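You operate a simulated robot arm through the tools that you are given. There is no shell and no other tool. Be economical: measure what you need, move in short steps, check, and stop when the job is done.

You run a simulated robot arm. Do the job below in one go: nothing can be reset, and whatever is moved stays where it is left.

TASK
Fetch the white tin and set it in the pink basket. Open the tank drawer, take the yellow cup from there tray and put it on the long bench, then shut the drawer. Take the black tray on the long bench and put it away on the bottom shelf of the steel rack. Take the brass ring from the long bench and put it on the top of the tub bench. Open the middle tank door, take the grey round flange from the long bench and leave it on the middle tank shelf and shut the door again. Pull the left bench drawer open. Do these in any order. Set down upright: white tin, yellow cup.
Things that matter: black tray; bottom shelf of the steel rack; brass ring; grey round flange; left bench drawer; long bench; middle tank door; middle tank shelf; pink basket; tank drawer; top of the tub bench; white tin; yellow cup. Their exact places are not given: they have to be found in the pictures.

It is judged by the outcome, as a careful person would: the job done as asked, and still so three seconds after it is handed in. It fails if anything else is knocked over, pushed out of place, dropped, spilled or broken.

THE ROBOT
A 6-joint arm with a two-finger parallel gripper on a trunk, on a base that drives. Base frame: it is fixed to the floor where the robot stands at the start and does not move with it; the origin is under the middle of the robot, x ahead of it, y to its left, z up. Readings come in mm, degrees, newtons and seconds.
With the tool pointing down near the work surface it reaches from about 280 to 680 mm from the robot's upright axis, wherever it stands. Its first joint turns from -166.0 to 166.0 degrees. Places, roughly: black tray (32x19x3 cm) [-4800, 1500, 900]; bottom shelf of the steel rack [700, -400, 300]; brass ring (6x6x2 cm) [-4700, 1200, 900]; grey round flange (7x7x3 cm) [-4900, 1100, 900]; left bench drawer [500, 3400, 800]; long bench [-4800, 900, 800]; middle tank door [-2000, 1500, 500]; middle tank shelf [-2200, 1500, 300]; pink basket (33x33x16 cm) [2700, -900, 800]; tank drawer [-2200, 1900, 500]; top of the tub bench [-2400, -1900, 800]; yellow cup (8x8x13 cm) [-2200, 2000, 500]. Payload 4.1 kg.
The tool frame sits at the grasp point between the pads (the TCP): z along the fingers, y along the line on which they close. The tips reach 23 mm beyond it. Largest opening 94 mm; finger width 38, thickness 10; the body of the gripper, 54 by 96 mm, starts 39 mm behind the TCP.
Orientation is that of the tool frame in the base frame, as a unit quaternion [x, y, z, w]. With the fingers straight down and closing along the base's y, the tool's x points along the base's -x, its y along +y and its z along -z.

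THE INTERFACE
- The arm moves only by the tool send_rows. Its argument "targets" is a list of rows, each a list of 7 numbers: the shift along the tool's x, y, z in cm, then the turn, a rotation vector about the tool's x, y, z in degrees, then the closure, from 0 (fully open) to 1 (shut). In form: [[x, y, z, ax, ay, az, fingers], ...]. A call has 1 to 12 rows; each row shifts and turns the commanded pose from where the row before left it, along the tool's axes as they then stand. A row lasts 0.2 s, in which the tool goes at most 50 mm and 8.6 degrees; a call with a longer step from one row to the next is refused whole, and so is a gripper value outside its range. A pose out of reach is approached as far as the arm can. The call stops where the force on the tool passes 40 N (or 10 N more than at its start, if that is more) or the arm is blocked; 0.2 s more then pass. The fingers move at their own pace (about 45 mm/s each) and stop on an object; they squeeze with about 21 N. The grip force told is the motor's: it shows also when the fingers shut on nothing. Time passes only in rows, and 0.2 s behind the last, so rows that do not move let the fingers close. It gives the time, the measured TCP pose, the force on the tool (base axes), the opening and the grip force at its end, in the units of the frame above (readings bear some noise), with the torque about the TCP (base axes, N m) and any sound that the robot's microphone picked up, and new pictures: "show" is both (left out), scene, wrist or none.
- Cameras (640 x 400 px; columns grow to the right, rows downward): "scene" is now at [26.6, 134.8, 1356.1]; the picture's right is [-0.33, -0.94, 0.00], its down [-0.25, 0.09, -0.96] and it looks along [0.91, -0.32, -0.27] (base axes); focal length 214 px, centre (320, 200). "wrist" rides on the gripper at [86, 16, -74] in the tool frame; the picture's right is [-0.18, 0.98, 0.00], its down [-0.58, -0.11, -0.81] and it looks along [-0.79, -0.15, 0.59] (tool axes); focal length 243 px, centre (320, 200).
- move_column(by): slides the trunk up (or, below 0, down) by that many mm; the arm and the scene camera ride with it, the base frame stays. It gives what a move gives, with no picture.
- drive_base(legs): drives the robot by 1 to 6 legs, each [ahead, turn to the left] in mm and degrees, along the robot's own axes; the way and the turn of a leg run together, so that a leg with both is an arc; at most 1500 mm and 180 degrees a leg. The arm and the cameras ride along, it lands a little off, and it stops where it bumps. It gives what a move gives, and a new picture of the scene camera.
- turn_head(pan, tilt): turns the head with the scene camera to pan (to the left, within 155 degrees either way) and tilt (down, from -29 to 69), counted from straight ahead of the robot. It gives what a move gives, and a new picture of the scene camera.
- pixel_to_xyz(camera, pixels): for up to 12 pixels [column, row] of the newest picture of that camera ("zoom" is the newest enlarged one), the place [x, y, z] in the base frame of the surface seen there, good to about 2 mm. It takes no simulated time.
- zoom(camera, box): a new picture of the part [left, top, right, bottom] of that camera's present view, enlarged. It takes no simulated time.
- job_done(): hands the job in; it is judged then, once.

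Keep the steps short. Do not move on a guess: measure, check each grasp and each placing, and mend mistakes. In all there are 145 turns and 260 pictures (those below and enlarged ones count). Leave the gripper open and the arm clear of the work at the hand-in unless told otherwise, and finish with a single line.

The tools are called after "Call:" by a JSON object that holds its "fn" and its "kwargs". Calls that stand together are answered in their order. send_rows: Moves the arm, as the interface text tells. Its arguments: {"type":"object","properties":{"targets":{"type":"array"},"show":{"type":"string","enum":["both","scene","wrist","none"]}},"required":["targets"]} The other tools are called the same way: move_column (by) slides the trunk up or down; drive_base (legs) drives the base; turn_head (pan, tilt) turns the head that bears the scene camera; pixel_to_xyz (camera, pixels) gives the place of the surface under pixels of a picture; zoom (camera, box) takes an enlarged picture of a part of a camera's view; job_done () hands the job in.

At the start:

```text
clock: 0.0
position: [334.9, 9.3, 1150.6]
orientation: [0.0, 1.0, 0.001, -0.001]
force: [0.6, 0.6, -0.1]
moment: [0.02, 0.01, -0.02]
opening: 93.9
finger_force: 0.0
trunk travel left (down, up): [-275.0, 315.0]
robot x, y, heading: [0.9, -0.1, 0.1]
head pan, tilt: [-19.5, 15.7]
```

scene: 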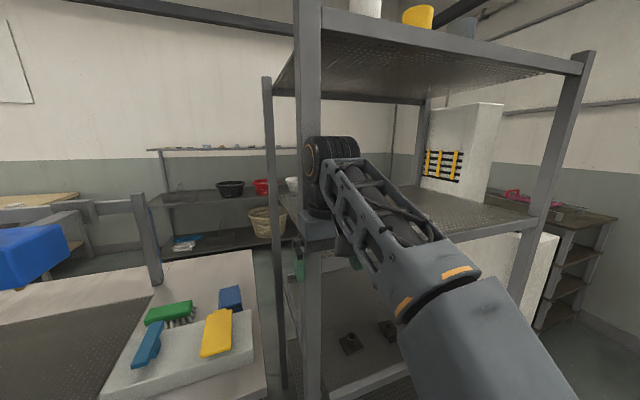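
wrist: 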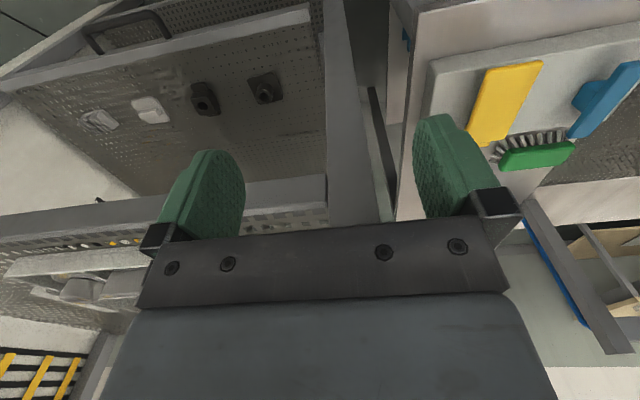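

The scene shows a steel rack directly ahead, with a white round thing on its top at (365,8). I'll look around with the head before moving.

Call:
{"fn": "turn_head", "kwargs": {"pan": -25, "tilt": -15}}

Call:
{"fn": "turn_head", "kwargs": {"pan": -90, "tilt": 15}}

Call:
{"fn": "turn_head", "kwargs": {"pan": 60, "tilt": 15}}

Call:
{"fn": "turn_head", "kwargs": {"pan": 150, "tilt": 15}}

Call:
{"fn": "turn_head", "kwargs": {"pan": -150, "tilt": 15}}

```text
clock: 1.0
position: [333.6, 10.0, 1149.3]
orientation: [0.0, 1.0, 0.0, 0.0]
force: [-0.1, 0.1, 0.5]
moment: [-0.04, 0.01, -0.03]
opening: 94.3
finger_force: 0.0
trunk travel left (down, up): [-275.0, 315.0]
robot x, y, heading: [0.7, 0.5, -0.0]
head pan, tilt: [-25.0, -15.0]
```

scene: 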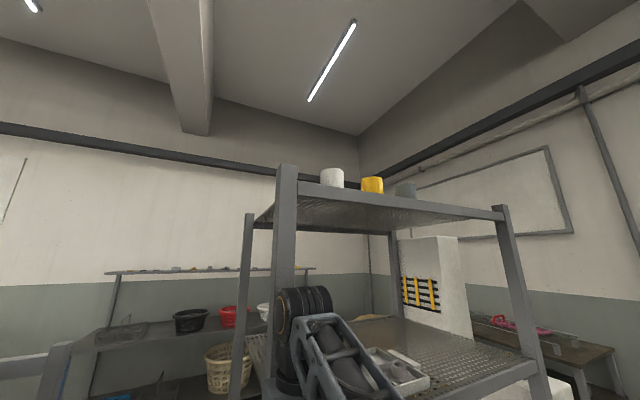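

```text
clock: 2.3
position: [333.8, 9.5, 1150.3]
orientation: [0.0, 1.0, 0.001, 0.0]
force: [0.2, -0.5, 0.9]
moment: [0.0, -0.01, -0.01]
opening: 93.9
finger_force: 0.2
trunk travel left (down, up): [-275.0, 315.0]
robot x, y, heading: [-1.3, -0.1, -0.0]
head pan, tilt: [-90.0, 15.0]
```

scene: 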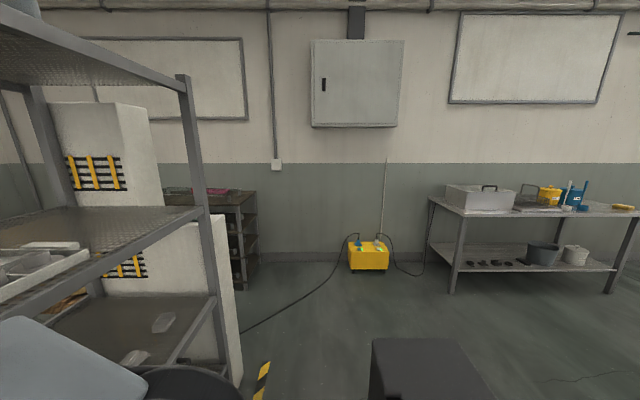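

```text
clock: 4.7
position: [335.1, 9.6, 1150.7]
orientation: [0.0, 1.0, 0.0, 0.0]
force: [0.8, -0.3, -1.2]
moment: [-0.02, 0.01, -0.01]
opening: 93.7
finger_force: 0.1
trunk travel left (down, up): [-275.0, 315.0]
robot x, y, heading: [2.1, 0.4, 0.2]
head pan, tilt: [60.0, 15.0]
```

scene: 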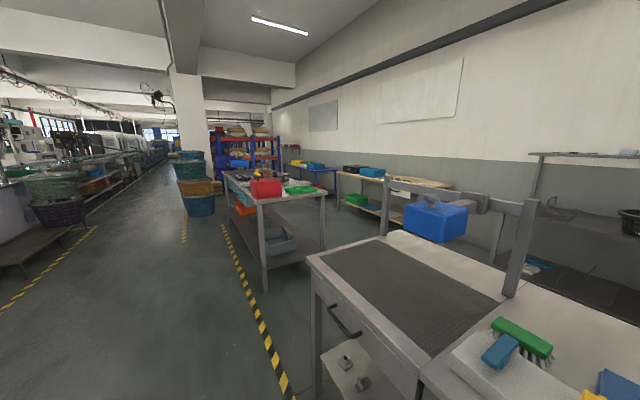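

```text
clock: 6.3
position: [333.9, 10.0, 1150.1]
orientation: [0.0, 1.0, 0.0, 0.0]
force: [0.3, 0.5, -0.8]
moment: [0.0, 0.01, 0.05]
opening: 93.8
finger_force: 0.1
trunk travel left (down, up): [-275.0, 315.0]
robot x, y, heading: [-3.2, 0.1, 0.1]
head pan, tilt: [150.0, 15.0]
```

scene: 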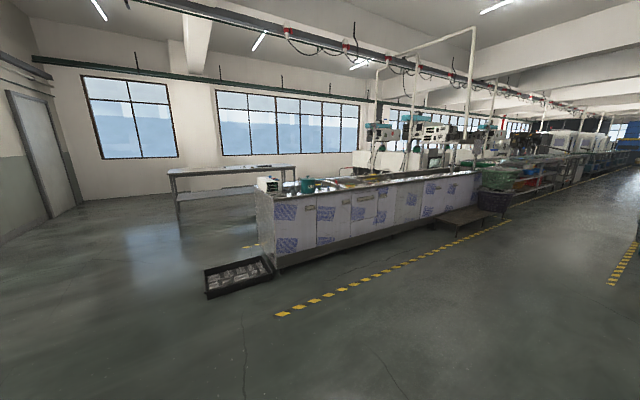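

```text
clock: 10.4
position: [334.4, 9.9, 1149.4]
orientation: [-0.001, 1.0, 0.0, 0.0]
force: [-0.6, 0.3, 0.0]
moment: [0.0, -0.03, 0.0]
opening: 94.0
finger_force: 0.0
trunk travel left (down, up): [-275.0, 315.0]
robot x, y, heading: [0.3, -3.0, 0.0]
head pan, tilt: [-150.0, 15.0]
```

scene: 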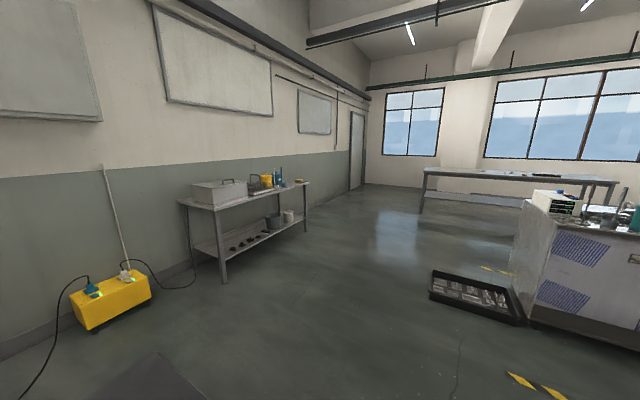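

I've seen the surroundings: the tub bench to the right behind, the tank line and long bench behind. The white tin's place wasn't given, and the round things on the rack top are candidates, so I'll look there closely and measure.

Call:
{"fn": "turn_head", "kwargs": {"pan": -30, "tilt": 0}}

Call:
{"fn": "zoom", "kwargs": {"camera": "scene", "box": [240, 40, 560, 240]}}

Call:
{"fn": "zoom", "kwargs": {"camera": "scene", "box": [80, 180, 400, 380]}}

```text
clock: 12.4
position: [334.8, 8.7, 1151.4]
orientation: [0.0, 1.0, 0.0, -0.001]
force: [0.6, 0.1, 0.3]
moment: [-0.02, 0.03, 0.02]
opening: 94.0
finger_force: 0.1
trunk travel left (down, up): [-275.0, 315.0]
robot x, y, heading: [-3.6, 0.7, -0.3]
head pan, tilt: [-30.0, 0.0]
```

scene: 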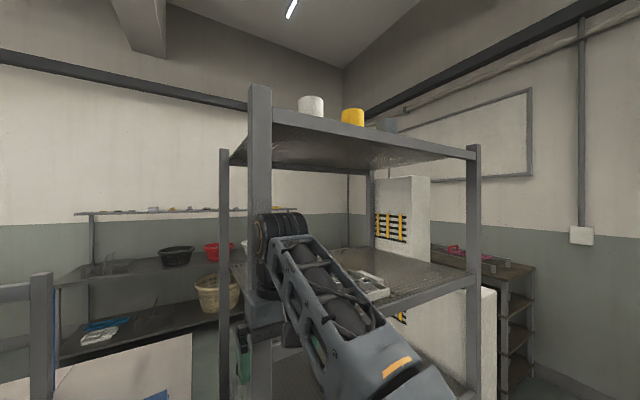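

```text
2.00 times, centred on (400, 140) of scene
```

zoom: 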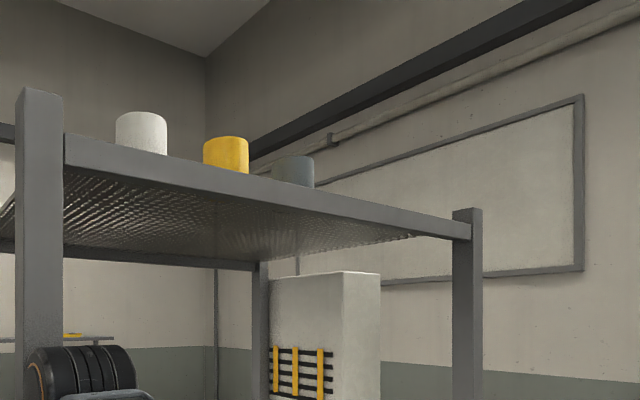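

```text
2.00 times, centred on (240, 280) of scene
```

zoom: 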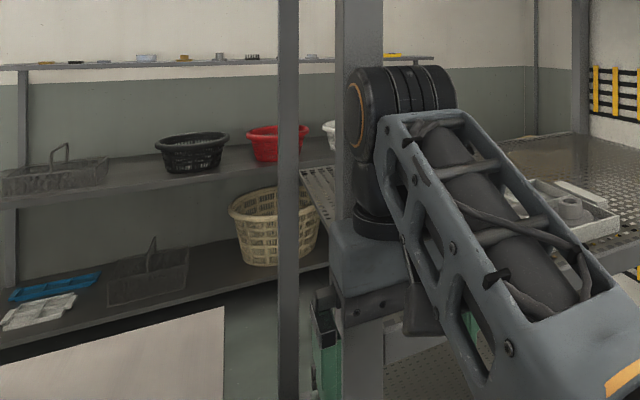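

Call:
{"fn": "pixel_to_xyz", "kwargs": {"camera": "scene", "pixels": [[311, 100], [311, 112], [353, 117], [388, 124], [260, 95], [473, 155], [300, 125], [465, 255], [320, 280], [232, 300], [225, 160]]}}

Call:
{"fn": "pixel_to_xyz", "kwargs": {"camera": "zoom", "pixels": [[190, 160], [270, 150], [265, 250], [328, 135], [150, 300], [580, 205]]}}

```text
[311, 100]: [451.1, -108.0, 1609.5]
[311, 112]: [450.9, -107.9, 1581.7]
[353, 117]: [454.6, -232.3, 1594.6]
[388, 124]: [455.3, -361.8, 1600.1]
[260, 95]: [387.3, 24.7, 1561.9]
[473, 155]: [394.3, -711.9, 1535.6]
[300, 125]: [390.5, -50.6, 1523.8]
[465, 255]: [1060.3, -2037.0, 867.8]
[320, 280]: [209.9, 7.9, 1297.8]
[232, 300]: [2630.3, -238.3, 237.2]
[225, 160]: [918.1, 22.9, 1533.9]
```

```text
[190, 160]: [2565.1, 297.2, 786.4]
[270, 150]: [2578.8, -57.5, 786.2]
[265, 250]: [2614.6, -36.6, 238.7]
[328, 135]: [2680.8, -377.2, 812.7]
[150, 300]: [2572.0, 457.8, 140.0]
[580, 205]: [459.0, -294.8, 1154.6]
```

The white cylinder stands on the rack top at about (470,-108), rim around z≈1610. I'll raise the trunk to look down on it.

Call:
{"fn": "move_column", "kwargs": {"by": 315}}

Call:
{"fn": "turn_head", "kwargs": {"pan": -30, "tilt": 20}}

Call:
{"fn": "zoom", "kwargs": {"camera": "scene", "box": [160, 50, 480, 250]}}

```text
clock: 15.5
position: [334.1, 10.1, 1464.8]
orientation: [0.0, 1.0, 0.001, 0.0]
force: [0.5, -0.2, -0.6]
moment: [0.0, 0.01, 0.0]
opening: 93.8
finger_force: 0.1
trunk travel left (down, up): [-590.0, 0.0]
robot x, y, heading: [0.2, -1.1, 0.1]
head pan, tilt: [-30.0, 0.0]
```

```text
clock: 16.4
position: [333.7, 9.3, 1465.8]
orientation: [-0.001, 1.0, -0.001, 0.0]
force: [0.4, -1.2, 0.0]
moment: [-0.03, 0.0, 0.0]
opening: 94.3
finger_force: 0.2
trunk travel left (down, up): [-590.0, 0.0]
robot x, y, heading: [-3.3, -2.0, -0.0]
head pan, tilt: [-30.0, 20.0]
```

scene: 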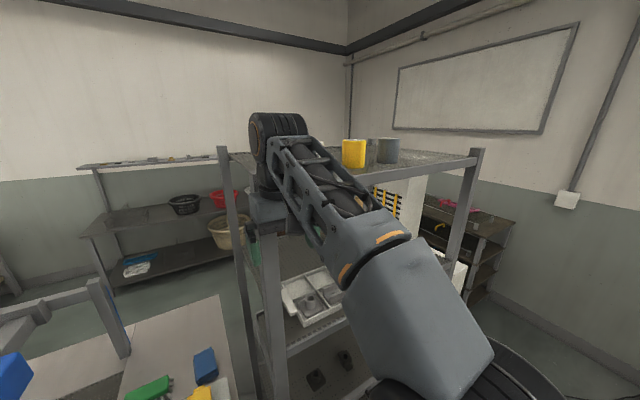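

```text
2.00 times, centred on (320, 150) of scene
```

zoom: 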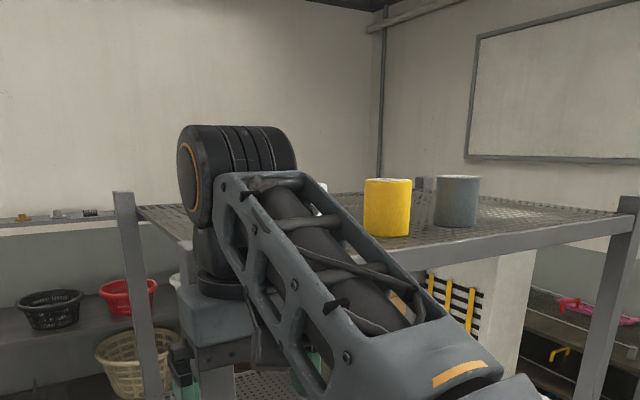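

The arm hides the tin. I'll raise the tool straight up 22 cm to stand above the rack top, then look with the wrist camera.

Call:
{"fn": "send_rows", "kwargs": {"targets": [[0, 0, -4.5, 0, 0, 0, 0], [0, 0, -4.5, 0, 0, 0, 0], [0, 0, -4.5, 0, 0, 0, 0], [0, 0, -4.5, 0, 0, 0, 0], [0, 0, -4.5, 0, 0, 0, 0]]}}

```text
clock: 17.6
position: [334.2, 9.7, 1472.9]
orientation: [0.0, 1.0, 0.0, 0.002]
force: [-0.4, 0.1, 0.6]
moment: [0.03, 0.01, 0.01]
opening: 94.0
finger_force: 0.1
out of reach, approached as far as the arm can: row 1, 2, 3, 4, 5
trunk travel left (down, up): [-590.0, 0.0]
robot x, y, heading: [-2.1, -2.8, 0.1]
head pan, tilt: [-30.0, 20.0]
```

scene: 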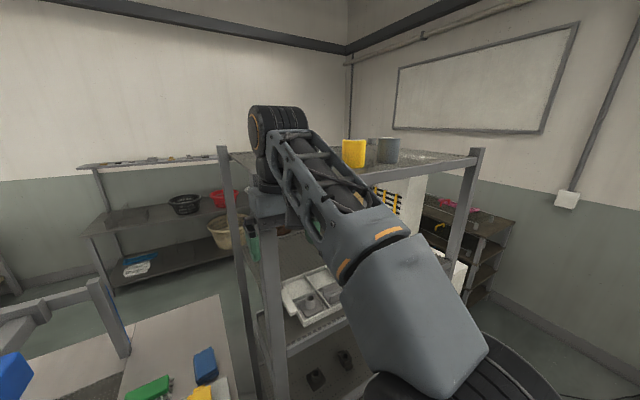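
wrist: 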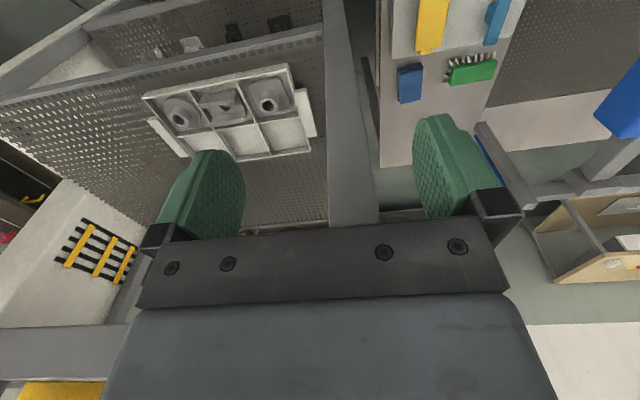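

Straight-down isn't reachable that high. I'll tilt the tool 45° forward, in place and in front of the rack edge (x≈385).

Call:
{"fn": "send_rows", "kwargs": {"targets": [[0, 0, 0, 0, -7.5, 0, 0], [0, 0, 0, 0, -7.5, 0, 0], [0, 0, 0, 0, -7.5, 0, 0], [0, 0, 0, 0, -7.5, 0, 0], [0, 0, 0, 0, -7.5, 0, 0], [0, 0, 0, 0, -7.5, 0, 0], [0, 0, 0, 0, 0, 0, 0], [0, 0, 0, 0, 0, 0, 0]], "show": "wrist"}}

```text
clock: 19.4
position: [333.7, 9.7, 1473.1]
orientation: [0.0, 0.924, 0.0, 0.383]
force: [-0.7, -0.2, 0.1]
moment: [-0.01, 0.0, -0.03]
opening: 94.4
finger_force: 0.0
trunk travel left (down, up): [-590.0, 0.0]
robot x, y, heading: [2.5, -0.2, 0.1]
head pan, tilt: [-30.0, 20.0]
```

wrist: 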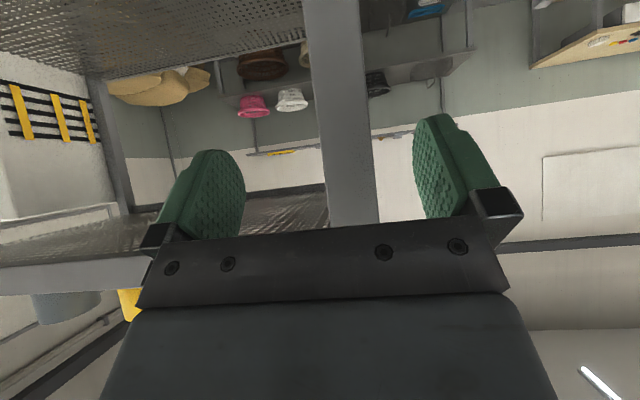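

Now straight up ~15 cm at this tilt.

Call:
{"fn": "send_rows", "kwargs": {"targets": [[-3.5, 0, -3.5, 0, 0, 0, 0], [-3.5, 0, -3.5, 0, 0, 0, 0], [-3.5, 0, -3.5, 0, 0, 0, 0], [0, 0, 0, 0, 0, 0, 0]]}}

```text
clock: 20.4
position: [332.9, 8.4, 1620.9]
orientation: [0.001, 0.924, 0.0, 0.383]
force: [-0.6, 0.4, 0.1]
moment: [-0.01, 0.0, 0.0]
opening: 94.2
finger_force: 0.1
trunk travel left (down, up): [-590.0, 0.0]
robot x, y, heading: [1.5, -3.1, 0.0]
head pan, tilt: [-30.0, 20.0]
```

scene: 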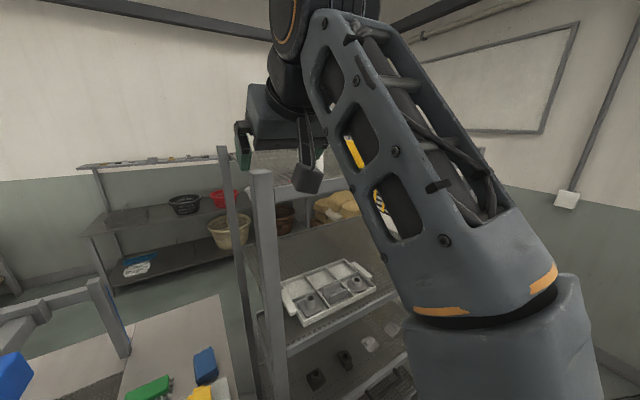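
wrist: 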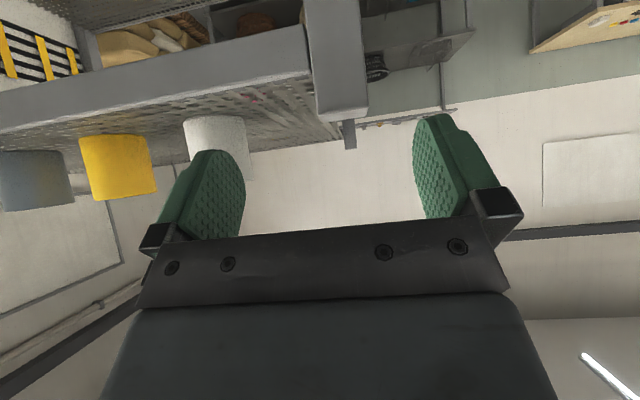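

The wrist view (upside down) shows the white tin at (215,135). Measuring it.

Call:
{"fn": "pixel_to_xyz", "kwargs": {"camera": "wrist", "pixels": [[215, 122], [215, 145], [190, 135], [243, 135], [246, 165], [155, 170], [205, 95], [335, 100], [250, 150]]}}

Call:
{"fn": "zoom", "kwargs": {"camera": "wrist", "box": [0, 60, 320, 260]}}

```text
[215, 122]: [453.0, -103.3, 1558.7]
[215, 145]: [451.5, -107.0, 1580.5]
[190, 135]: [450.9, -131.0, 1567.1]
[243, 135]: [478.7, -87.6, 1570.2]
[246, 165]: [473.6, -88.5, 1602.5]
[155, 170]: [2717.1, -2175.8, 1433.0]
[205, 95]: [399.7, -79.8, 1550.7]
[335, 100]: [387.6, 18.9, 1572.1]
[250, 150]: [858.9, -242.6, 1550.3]
```

```text
2.00 times, centred on (160, 160) of wrist
```

zoom: 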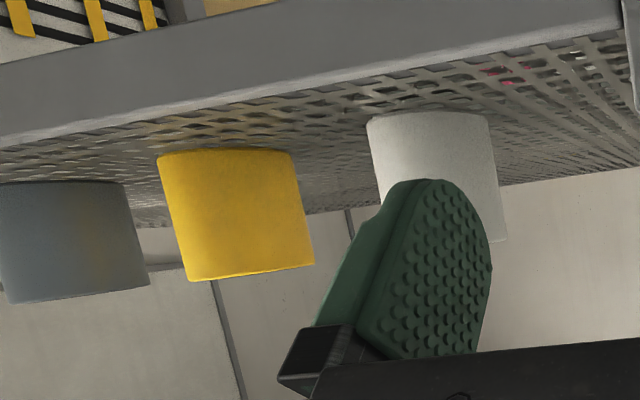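

Fit to the tin: centre (482,-121), radius ≈33.5, standing on z=1551. I'll shift to a pre-grasp 10 cm back along the tool axis.

Call:
{"fn": "send_rows", "kwargs": {"targets": [[-2.07, -3.24, 0.3, 0, 0, 0, 0], [-2.07, -3.24, 0.3, 0, 0, 0, 0], [-2.07, -3.24, 0.3, 0, 0, 0, 0], [-2.07, -3.24, 0.3, 0, 0, 0, 0], [0, 0, 0, 0, 0, 0, 0]]}}

```text
clock: 21.6
position: [388.8, -102.9, 1646.7]
orientation: [0.0, 0.924, -0.001, 0.383]
force: [-0.1, 0.7, -0.8]
moment: [0.03, -0.01, 0.0]
opening: 94.0
finger_force: 0.0
out of reach, approached as far as the arm can: row 3, 4
trunk travel left (down, up): [-590.0, 0.0]
robot x, y, heading: [-1.7, -0.1, 0.2]
head pan, tilt: [-30.0, 20.0]
```

scene: 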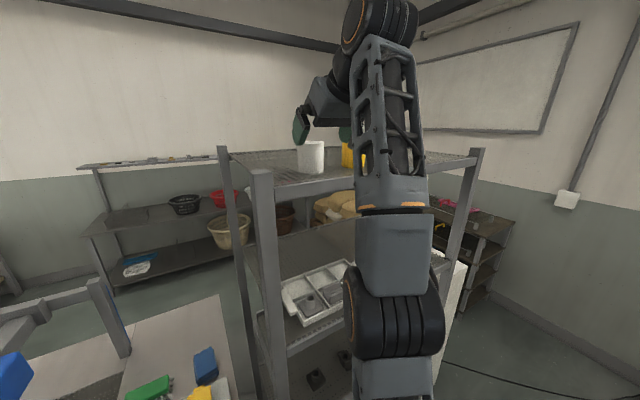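
wrist: 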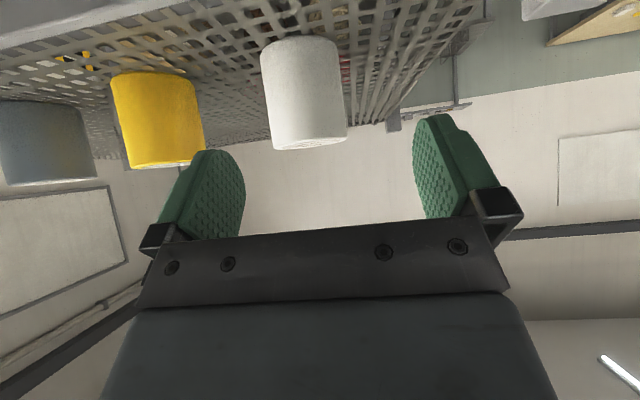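

Reach limit, but the pose is fine. Measuring the tin again from the new wrist view.

Call:
{"fn": "pixel_to_xyz", "kwargs": {"camera": "wrist", "pixels": [[300, 44], [270, 90], [300, 95], [340, 90], [308, 140], [308, 146], [205, 130], [180, 110]]}}

```text
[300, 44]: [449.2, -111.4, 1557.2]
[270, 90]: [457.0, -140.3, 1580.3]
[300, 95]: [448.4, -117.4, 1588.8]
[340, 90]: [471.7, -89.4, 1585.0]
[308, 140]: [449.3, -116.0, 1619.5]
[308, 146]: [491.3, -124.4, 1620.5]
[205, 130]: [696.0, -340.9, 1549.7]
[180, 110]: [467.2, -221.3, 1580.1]
```

Tin centre (481,-120), top z=1620. Aligning, then advancing along the tool axis with fingers open.

Call:
{"fn": "send_rows", "kwargs": {"targets": [[-1.5, -1.7, 1.0, 0, 0, 0, 0], [-0.6, 0, 2, 0, 0, 0, 0], [0, 0, 2, 0, 0, 0, 0], [0, 0, 2, 0, 0, 0, 0], [0, 0, 2, 0, 0, 0, 0], [0, 0, 0, 0, 0, 0, 0]]}}

```text
clock: 23.0
position: [462.6, -118.9, 1583.3]
orientation: [0.0, 0.924, 0.0, 0.383]
force: [-0.7, -0.3, -0.2]
moment: [0.01, 0.0, 0.01]
opening: 94.1
finger_force: 0.1
out of reach, approached as far as the arm can: row 1
trunk travel left (down, up): [-590.0, 0.0]
robot x, y, heading: [2.1, 1.3, 0.0]
head pan, tilt: [-30.0, 20.0]
```

scene: 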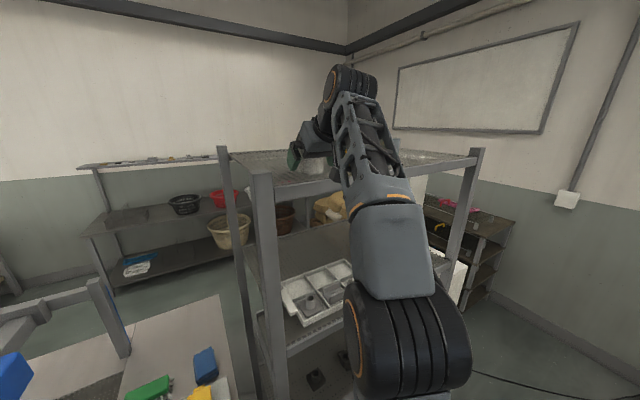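
wrist: 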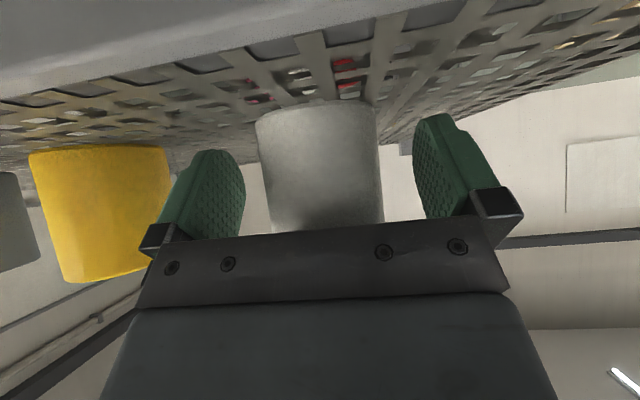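

The tool is slightly low (z 1583). I'll raise 12 mm and then close.

Call:
{"fn": "send_rows", "kwargs": {"targets": [[-1.2, 0, -0.4, 0, 0, 0, 0], [0, 0, 0, 0, 0, 0, 0.5], [0, 0, 0, 0, 0, 0, 1], [0, 0, 0, 0, 0, 0, 1], [0, 0, 0, 0, 0, 0, 1]], "show": "wrist"}}

```text
clock: 24.2
position: [468.6, -118.0, 1594.6]
orientation: [0.0, 0.924, 0.0, 0.383]
force: [1.1, 0.2, 2.7]
moment: [0.02, -0.05, -0.04]
opening: 61.3
finger_force: 21.2
trunk travel left (down, up): [-590.0, 0.0]
robot x, y, heading: [3.0, 1.2, -0.1]
head pan, tilt: [-30.0, 20.0]
```

wrist: 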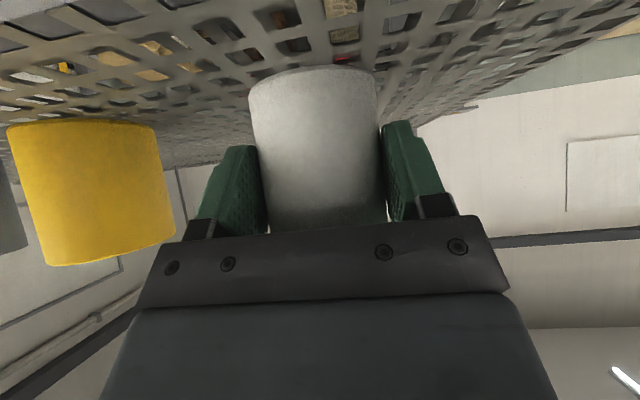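

Grip holds (61 mm, 21 N). Lift 3 cm and then retreat out of the rack.

Call:
{"fn": "send_rows", "kwargs": {"targets": [[-1.1, 0, -1.1, 0, 0, 0, 1], [-1.1, 0, -1.1, 0, 0, 0, 1], [0.7, 0, -2.8, 0, 0, 0, 1], [2.1, 0, -2.1, 0, 0, 0, 1], [2.1, 0, -2.1, 0, 0, 0, 1], [2.1, 0, -2.1, 0, 0, 0, 1], [2.1, 0, -2.1, 0, 0, 0, 1], [2.1, 0, -2.1, 0, 0, 0, 1], [0, 0, 0, 0, 0, 0, 1]]}}

```text
clock: 26.2
position: [291.3, -118.2, 1626.4]
orientation: [0.001, 0.924, -0.001, 0.382]
force: [-0.7, -0.8, -2.0]
moment: [0.03, 0.02, -0.03]
opening: 61.3
finger_force: 21.3
out of reach, approached as far as the arm can: row 2
trunk travel left (down, up): [-590.0, 0.0]
robot x, y, heading: [-1.1, -0.1, 0.1]
head pan, tilt: [-30.0, 20.0]
```

scene: 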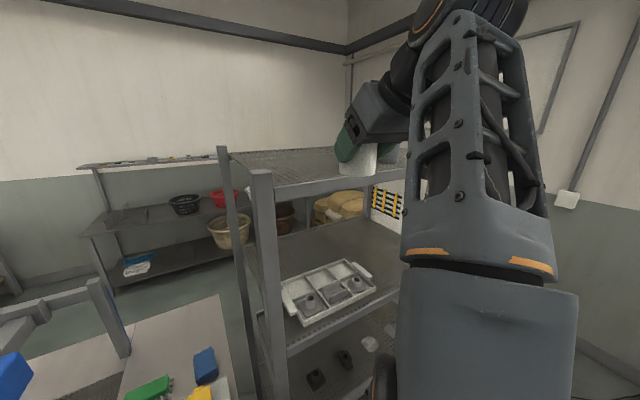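
wrist: 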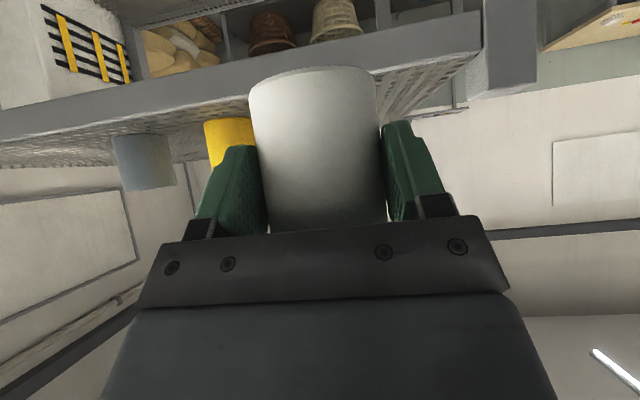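

The tin is out of the rack. Next I need a route to the pink basket. I'll look right and down and measure obstacles.

Call:
{"fn": "turn_head", "kwargs": {"pan": -75, "tilt": 35}}

Call:
{"fn": "turn_head", "kwargs": {"pan": 35, "tilt": 30}}

```text
clock: 27.3
position: [292.8, -117.5, 1627.5]
orientation: [0.001, 0.924, -0.001, 0.383]
force: [0.0, -0.1, -2.0]
moment: [-0.02, 0.04, -0.01]
opening: 61.1
finger_force: 20.7
trunk travel left (down, up): [-590.0, 0.0]
robot x, y, heading: [-0.5, 2.3, -0.0]
head pan, tilt: [-75.0, 35.0]
```

scene: 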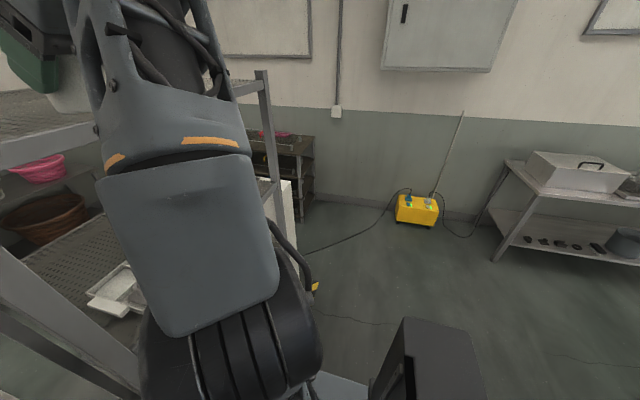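

```text
clock: 29.2
position: [293.0, -116.8, 1627.0]
orientation: [0.0, 0.924, -0.001, 0.383]
force: [-0.2, 0.6, -1.6]
moment: [-0.03, 0.03, 0.01]
opening: 61.2
finger_force: 21.1
trunk travel left (down, up): [-590.0, 0.0]
robot x, y, heading: [1.1, -2.1, -0.1]
head pan, tilt: [35.0, 30.0]
```

scene: 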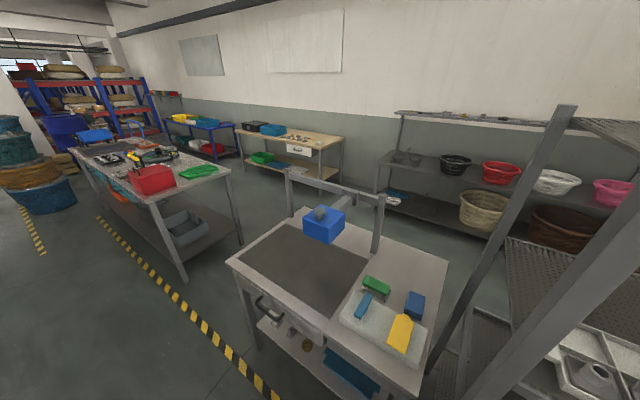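

Clear view: pink basket at (612,190), a near bench, a second bench with red box. Measuring the layout.

Call:
{"fn": "pixel_to_xyz", "kwargs": {"camera": "scene", "pixels": [[612, 190], [610, 180], [448, 262], [228, 262], [415, 392], [330, 375], [290, 172], [300, 148], [337, 150], [186, 280], [248, 350], [390, 190]]}}

Call:
{"fn": "pixel_to_xyz", "kwargs": {"camera": "scene", "pixels": [[245, 180], [130, 205], [125, 255], [186, 275], [240, 240], [235, 130], [322, 210], [455, 225], [420, 290], [262, 225], [485, 285], [296, 210]]}}

Call:
{"fn": "zoom", "kwargs": {"camera": "scene", "box": [60, 90, 380, 290]}}

```text
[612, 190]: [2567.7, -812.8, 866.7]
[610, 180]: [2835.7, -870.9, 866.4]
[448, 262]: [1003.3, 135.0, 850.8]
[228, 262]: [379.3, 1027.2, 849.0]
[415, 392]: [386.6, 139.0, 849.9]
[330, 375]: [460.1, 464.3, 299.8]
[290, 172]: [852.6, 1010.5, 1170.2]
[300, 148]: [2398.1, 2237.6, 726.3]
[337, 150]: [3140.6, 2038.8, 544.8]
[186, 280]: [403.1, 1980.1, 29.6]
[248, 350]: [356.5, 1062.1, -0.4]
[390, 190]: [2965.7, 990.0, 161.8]
```

```text
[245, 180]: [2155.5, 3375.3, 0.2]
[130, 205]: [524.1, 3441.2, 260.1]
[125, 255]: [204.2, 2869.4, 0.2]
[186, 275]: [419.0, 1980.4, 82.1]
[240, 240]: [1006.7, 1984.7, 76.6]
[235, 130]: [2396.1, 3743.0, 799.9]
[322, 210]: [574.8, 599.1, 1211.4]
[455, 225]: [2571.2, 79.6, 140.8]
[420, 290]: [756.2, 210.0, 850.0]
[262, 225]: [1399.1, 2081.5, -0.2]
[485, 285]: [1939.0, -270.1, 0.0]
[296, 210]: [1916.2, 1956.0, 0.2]
```

```text
2.00 times, centred on (220, 190) of scene
```

zoom: 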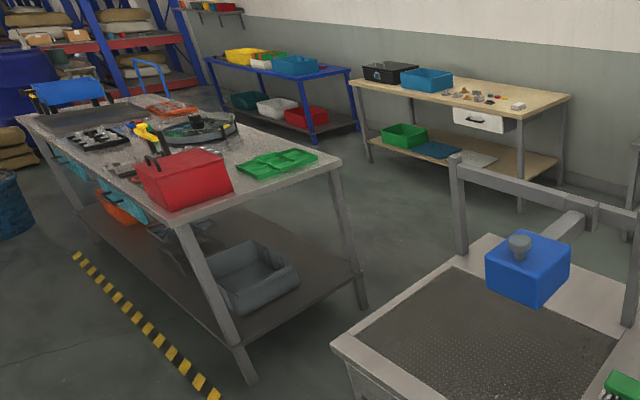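

Layout: near bench x 380–1003, y 135–1030; second bench starts at y 1980; there is a gap at y≈1500 leading to an aisle at x≈1800. The pink basket is at about (2700,-850). I'll back off, turn left and go to the gap.

Call:
{"fn": "drive_base", "kwargs": {"legs": [[-200, 0], [0, 90], [1500, 0], [0, -90]]}}

```text
clock: 45.4
position: [86.5, 1361.5, 1626.3]
orientation: [0.003, 0.924, -0.001, 0.382]
force: [0.6, -0.3, -2.1]
moment: [0.0, 0.0, 0.01]
opening: 61.2
finger_force: 21.0
trunk travel left (down, up): [-590.0, 0.0]
robot x, y, heading: [-206.7, 1481.0, -0.4]
head pan, tilt: [35.0, 30.0]
```

scene: 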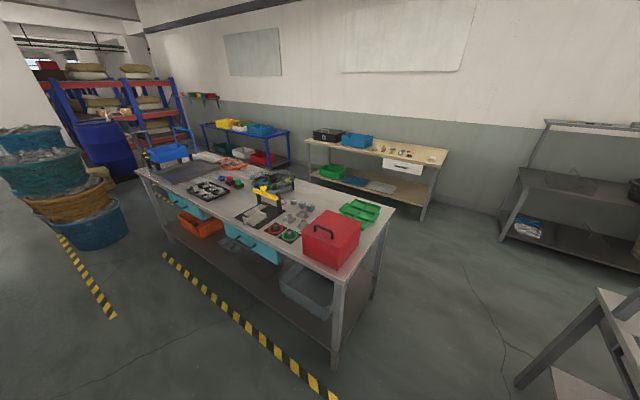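

Passage ahead looks free. Driving into the aisle.

Call:
{"fn": "drive_base", "kwargs": {"legs": [[1500, 0.4], [450, 0], [0, -90]]}}

Call:
{"fn": "turn_head", "kwargs": {"pan": 0, "tilt": 30}}

```text
clock: 59.0
position: [1625.8, 1179.9, 1626.7]
orientation: [0.655, 0.652, -0.271, 0.27]
force: [-0.6, 0.1, -2.2]
moment: [0.01, 0.01, 0.04]
opening: 61.4
finger_force: 20.9
trunk travel left (down, up): [-590.0, 0.0]
robot x, y, heading: [1741.5, 1469.7, -90.4]
head pan, tilt: [35.0, 30.0]
```

scene: 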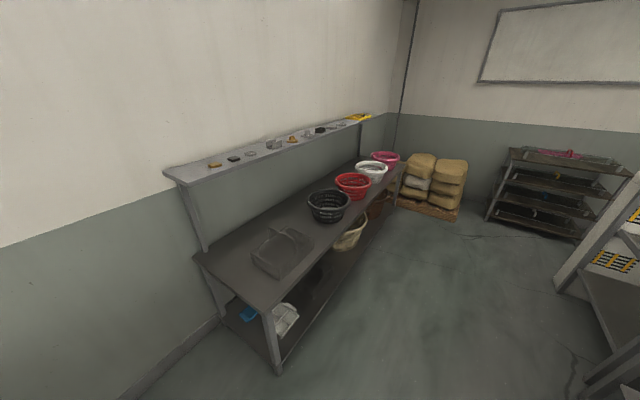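

```text
clock: 60.0
position: [1625.0, 1178.9, 1626.7]
orientation: [0.654, 0.652, -0.271, 0.271]
force: [0.8, 0.1, -1.5]
moment: [0.06, 0.01, 0.0]
opening: 61.3
finger_force: 21.1
trunk travel left (down, up): [-590.0, 0.0]
robot x, y, heading: [1739.7, 1470.3, -90.0]
head pan, tilt: [0.0, 30.0]
```

scene: 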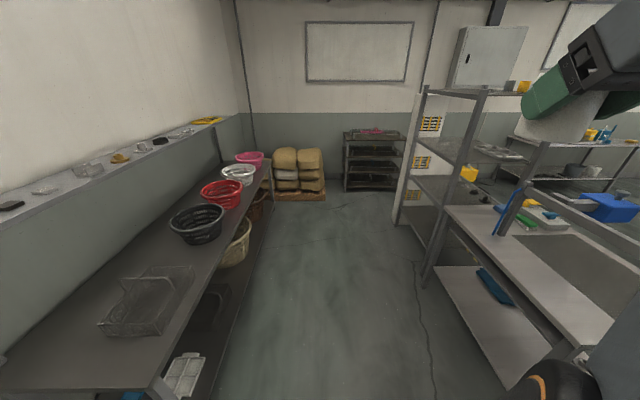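

Clear aisle. Measuring pink basket, shelves and sacks.

Call:
{"fn": "pixel_to_xyz", "kwargs": {"camera": "scene", "pixels": [[248, 156], [237, 156], [262, 158], [250, 164], [238, 170], [268, 168], [205, 122], [215, 130], [300, 165], [300, 195], [395, 200], [420, 270]]}}

Call:
{"fn": "zoom", "kwargs": {"camera": "scene", "box": [180, 100, 340, 200]}}

```text
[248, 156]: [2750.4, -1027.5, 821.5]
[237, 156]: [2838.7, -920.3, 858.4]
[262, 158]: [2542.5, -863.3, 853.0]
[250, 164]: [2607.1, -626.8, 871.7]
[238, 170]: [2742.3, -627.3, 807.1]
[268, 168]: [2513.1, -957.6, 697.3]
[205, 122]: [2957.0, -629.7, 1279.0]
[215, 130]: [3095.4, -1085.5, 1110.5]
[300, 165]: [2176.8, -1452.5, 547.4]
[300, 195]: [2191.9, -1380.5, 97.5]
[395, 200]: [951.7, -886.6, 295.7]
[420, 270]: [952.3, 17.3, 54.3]
```

```text
4.00 times, centred on (260, 150) of scene
```

zoom: 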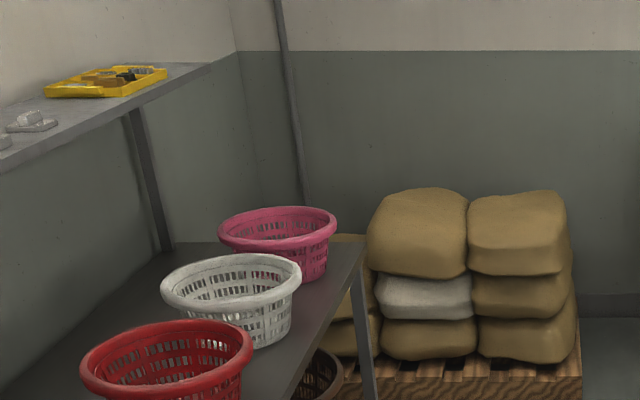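

Pink basket centre ≈(2690,-870), rim z≈866, shelf front x≈2513. Driving there.

Call:
{"fn": "drive_base", "kwargs": {"legs": [[1500, 0], [800, 0], [0, 90], [350, 0]]}}

Call:
{"fn": "turn_head", "kwargs": {"pan": 0, "tilt": 50}}

```text
clock: 77.1
position: [2353.0, -973.8, 1627.2]
orientation: [0.005, 0.924, -0.002, 0.382]
force: [-0.1, -0.2, -2.2]
moment: [-0.01, 0.04, -0.02]
opening: 61.1
finger_force: 20.5
trunk travel left (down, up): [-590.0, 0.0]
robot x, y, heading: [2059.4, -856.0, -0.7]
head pan, tilt: [0.0, 30.0]
```

scene: 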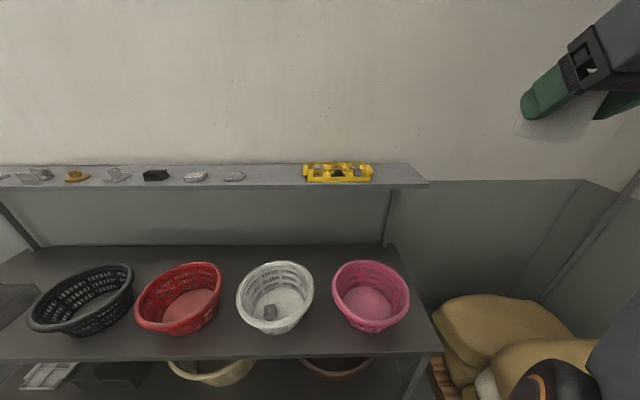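

```text
clock: 77.9
position: [2351.4, -974.0, 1625.7]
orientation: [0.005, 0.924, -0.002, 0.383]
force: [0.3, -0.6, -2.5]
moment: [0.01, 0.05, -0.02]
opening: 61.1
finger_force: 20.3
trunk travel left (down, up): [-590.0, 0.0]
robot x, y, heading: [2058.7, -853.6, -0.5]
head pan, tilt: [0.0, 50.0]
```

scene: 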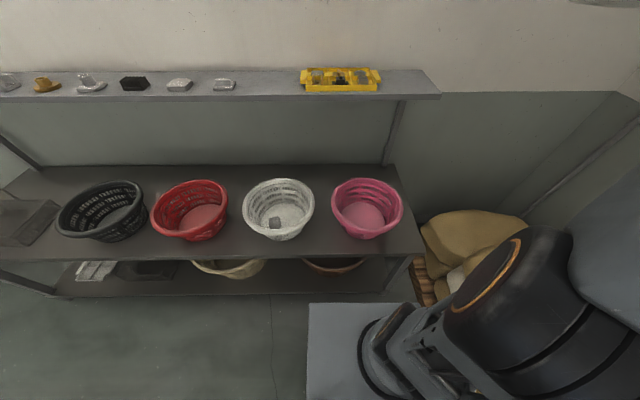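

Now measuring the basket rim and floor.

Call:
{"fn": "pixel_to_xyz", "kwargs": {"camera": "scene", "pixels": [[368, 182], [333, 203], [402, 205], [368, 236], [362, 216], [375, 208], [350, 212], [362, 228], [370, 90], [420, 98], [390, 250]]}}

```text
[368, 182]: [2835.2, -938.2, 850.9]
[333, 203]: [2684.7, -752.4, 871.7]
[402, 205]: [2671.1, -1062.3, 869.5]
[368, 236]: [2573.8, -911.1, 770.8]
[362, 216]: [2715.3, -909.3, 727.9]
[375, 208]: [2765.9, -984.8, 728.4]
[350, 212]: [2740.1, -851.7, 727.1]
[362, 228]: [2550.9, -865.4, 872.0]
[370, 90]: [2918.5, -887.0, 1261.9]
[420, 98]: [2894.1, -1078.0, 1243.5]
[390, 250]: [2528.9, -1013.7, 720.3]
```

Basket centre (2695,-910), floor z 728, rim 871. With the 45° grip the wrist camera would hit the basket wall, so I'll set the tin on the open shelf spot between the white and pink baskets near the front edge at (2565,-720), and regrasp it from above. Lowering the trunk first.

Call:
{"fn": "move_column", "kwargs": {"by": -480}}

Call:
{"fn": "turn_head", "kwargs": {"pan": 20, "tilt": 30}}

```text
refused: -480 is not a number from -400 to 400
```

```text
clock: 78.7
position: [2352.1, -973.5, 1626.6]
orientation: [0.005, 0.924, -0.002, 0.382]
force: [0.1, 1.0, -2.8]
moment: [-0.02, 0.05, 0.01]
opening: 61.3
finger_force: 21.1
trunk travel left (down, up): [-590.0, 0.0]
robot x, y, heading: [2059.6, -853.2, -0.6]
head pan, tilt: [20.0, 30.0]
```

scene: 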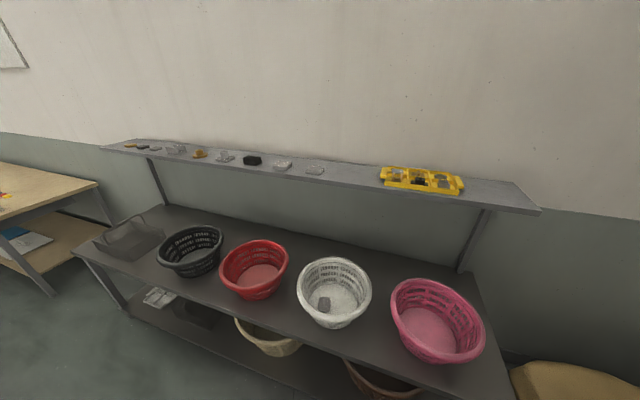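

Call:
{"fn": "move_column", "kwargs": {"by": -400}}

Call:
{"fn": "pixel_to_xyz", "kwargs": {"camera": "scene", "pixels": [[371, 298], [390, 305], [368, 330], [385, 335], [380, 355], [370, 343], [450, 360], [432, 358]]}}

```text
clock: 82.6
position: [2353.1, -974.0, 1226.2]
orientation: [0.005, 0.924, -0.002, 0.382]
force: [0.1, -0.3, -1.3]
moment: [0.03, 0.02, 0.01]
opening: 61.3
finger_force: 21.5
trunk travel left (down, up): [-190.0, 400.0]
robot x, y, heading: [2060.0, -853.3, -0.8]
head pan, tilt: [20.0, 30.0]
```

```text
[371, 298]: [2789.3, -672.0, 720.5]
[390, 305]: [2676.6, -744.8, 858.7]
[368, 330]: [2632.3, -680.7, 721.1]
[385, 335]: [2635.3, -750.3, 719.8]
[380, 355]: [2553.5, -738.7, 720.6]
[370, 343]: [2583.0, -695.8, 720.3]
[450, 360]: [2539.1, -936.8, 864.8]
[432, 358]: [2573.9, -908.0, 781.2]
```

Spot (2565,-720) is free, shelf z=720.5. Moving above it at TCP z=1000.

Call:
{"fn": "send_rows", "kwargs": {"targets": [[0.18, 2.54, 3.01, 0, 0, 0, 1], [0.18, 2.54, 3.01, 0, 0, 0, 1], [0.18, 2.54, 3.01, 0, 0, 0, 1], [0.18, 2.54, 3.01, 0, 0, 0, 1], [0.18, 2.54, 3.01, 0, 0, 0, 1], [0.18, 2.54, 3.01, 0, 0, 0, 1], [0.18, 2.54, 3.01, 0, 0, 0, 1], [0.18, 2.54, 3.01, 0, 0, 0, 1], [0.18, 2.54, 3.01, 0, 0, 0, 1], [0.18, 2.54, 3.01, 0, 0, 0, 1], [0, 0, 0, 0, 0, 0, 1]]}}

```text
clock: 85.0
position: [2554.2, -721.9, 1000.8]
orientation: [0.005, 0.924, -0.002, 0.383]
force: [-0.1, -0.8, -2.4]
moment: [0.03, 0.02, 0.0]
opening: 61.4
finger_force: 20.8
trunk travel left (down, up): [-190.0, 400.0]
robot x, y, heading: [2059.8, -853.5, -0.6]
head pan, tilt: [20.0, 30.0]
```

scene: 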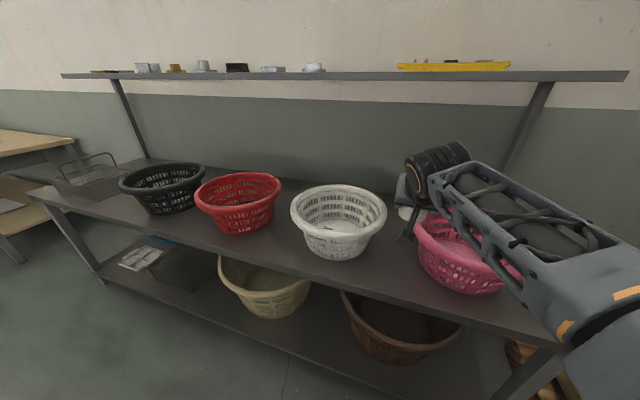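
wrist: 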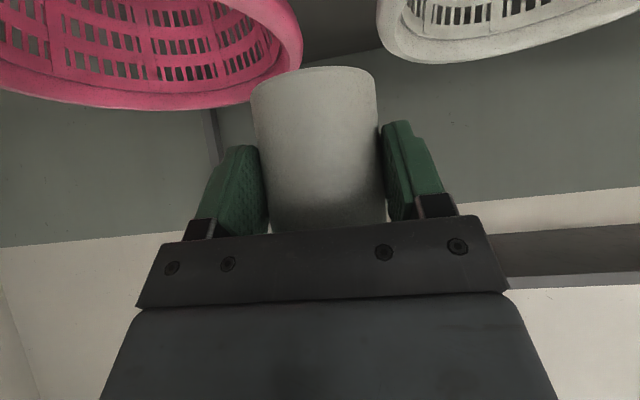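

Descending to just above the shelf.

Call:
{"fn": "send_rows", "kwargs": {"targets": [[2.3, 0, 2.3, 0, 0, 0, 1], [2.3, 0, 2.3, 0, 0, 0, 1], [2.3, 0, 2.3, 0, 0, 0, 1], [2.3, 0, 2.3, 0, 0, 0, 1], [2.3, 0, 2.3, 0, 0, 0, 1], [2.3, 0, 2.3, 0, 0, 0, 1], [2.2, 0, 2.2, 0, 0, 0, 1], [0, 0, 0, 0, 0, 0, 1]]}}

```text
clock: 86.8
position: [2554.4, -722.1, 773.8]
orientation: [0.004, 0.924, -0.001, 0.383]
force: [-0.4, -0.4, -1.6]
moment: [-0.01, 0.03, 0.0]
opening: 61.5
finger_force: 20.9
trunk travel left (down, up): [-190.0, 400.0]
robot x, y, heading: [2058.7, -853.6, -0.4]
head pan, tilt: [20.0, 30.0]
```

scene: 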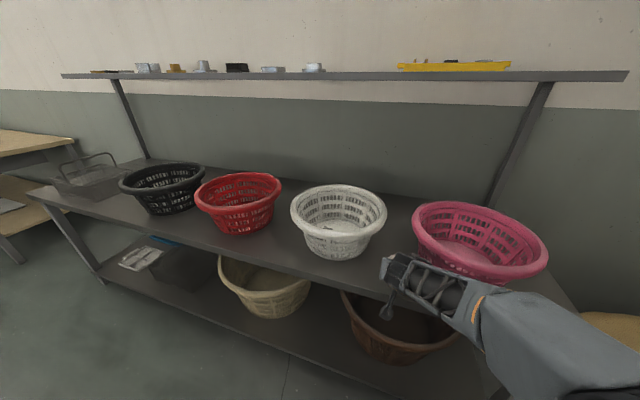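
wrist: 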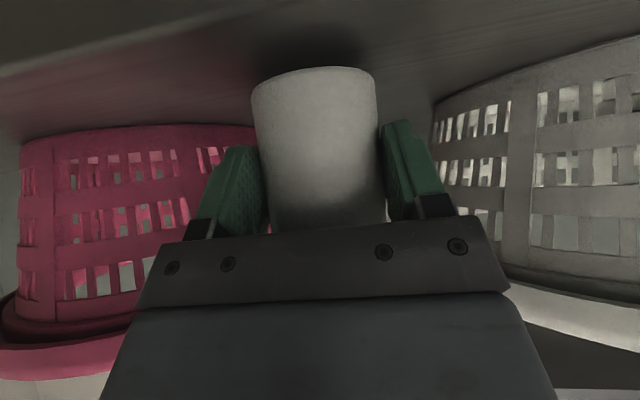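

Bottom should be ~10 mm above the shelf. Lowering the rest gently and watching the force.

Call:
{"fn": "send_rows", "kwargs": {"targets": [[0.35, 0, 0.35, 0, 0, 0, 1], [0.2, 0, 0.2, 0, 0, 0, 1], [0.1, 0, 0.1, 0, 0, 0, 1], [0, 0, 0, 0, 0, 0, 1]], "show": "wrist"}}

```text
clock: 87.8
position: [2555.6, -722.1, 765.4]
orientation: [0.005, 0.924, -0.002, 0.382]
force: [0.7, 0.3, -0.4]
moment: [0.03, 0.0, 0.02]
opening: 61.3
finger_force: 21.5
trunk travel left (down, up): [-190.0, 400.0]
robot x, y, heading: [2059.8, -848.3, -0.7]
head pan, tilt: [20.0, 30.0]
```

wrist: 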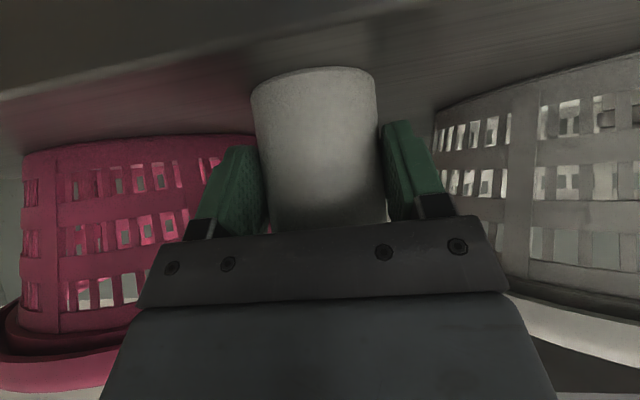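

Almost touching. 2 mm more, then open.

Call:
{"fn": "send_rows", "kwargs": {"targets": [[0.13, 0, 0.13, 0, 0, 0, 1], [0, 0, 0, 0, 0, 0, 0.3], [0, 0, 0, 0, 0, 0, 0], [0, 0, 0, 0, 0, 0, 0], [0, 0, 0, 0, 0, 0, 0]], "show": "wrist"}}

```text
clock: 89.0
position: [2554.8, -722.6, 765.0]
orientation: [0.005, 0.924, -0.001, 0.383]
force: [0.4, 0.7, -0.4]
moment: [0.01, 0.0, 0.01]
opening: 94.2
finger_force: 0.0
trunk travel left (down, up): [-190.0, 400.0]
robot x, y, heading: [2062.1, -851.8, -0.5]
head pan, tilt: [20.0, 30.0]
```

wrist: 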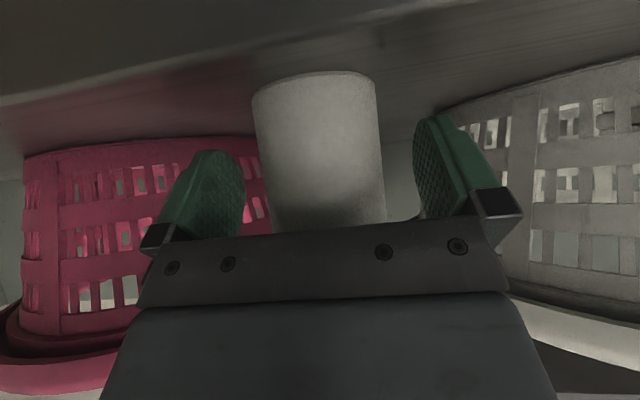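

Tin stands on the shelf. Backing out along the tool axis and up, then tilting straight down.

Call:
{"fn": "send_rows", "kwargs": {"targets": [[0, 0, -3, 0, 0, 0, 0], [0, 0, -4, 0, 0, 0, 0], [0, 0, -4, 0, 0, 0, 0], [-2, 0, -4, 0, 0, 0, 0], [-2, 0, -4, 0, 7.5, 0, 0], [0, 0, -4, 0, 7.5, 0, 0], [0, 0, 0, 0, 7.5, 0, 0], [0, 0, 0, 0, 7.5, 0, 0], [0, 0, 0, 0, 7.5, 0, 0], [0, 0, 0, 0, 7.5, 0, 0], [0, 0, 0, 0, 0, 0, 0]]}}

```text
clock: 91.4
position: [2424.9, -720.5, 958.5]
orientation: [0.004, 1.0, -0.001, -0.001]
force: [-0.3, 0.1, 0.0]
moment: [0.0, -0.01, 0.01]
opening: 94.1
finger_force: 0.1
trunk travel left (down, up): [-190.0, 400.0]
robot x, y, heading: [2060.5, -851.7, -0.8]
head pan, tilt: [20.0, 30.0]
```

scene: 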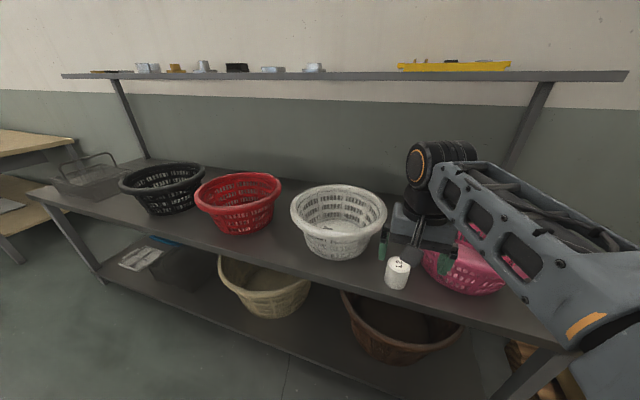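
wrist: 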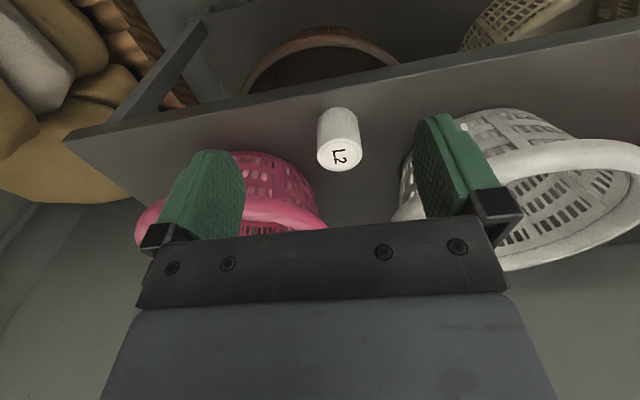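

Tin upright (lid "L2"). Measuring its top.

Call:
{"fn": "pixel_to_xyz", "kwargs": {"camera": "wrist", "pixels": [[340, 155], [322, 155], [361, 152], [340, 170], [340, 140]]}}

```text
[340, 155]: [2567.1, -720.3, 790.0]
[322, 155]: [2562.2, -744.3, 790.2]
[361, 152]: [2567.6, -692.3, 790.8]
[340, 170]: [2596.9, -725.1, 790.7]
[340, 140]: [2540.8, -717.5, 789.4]
```

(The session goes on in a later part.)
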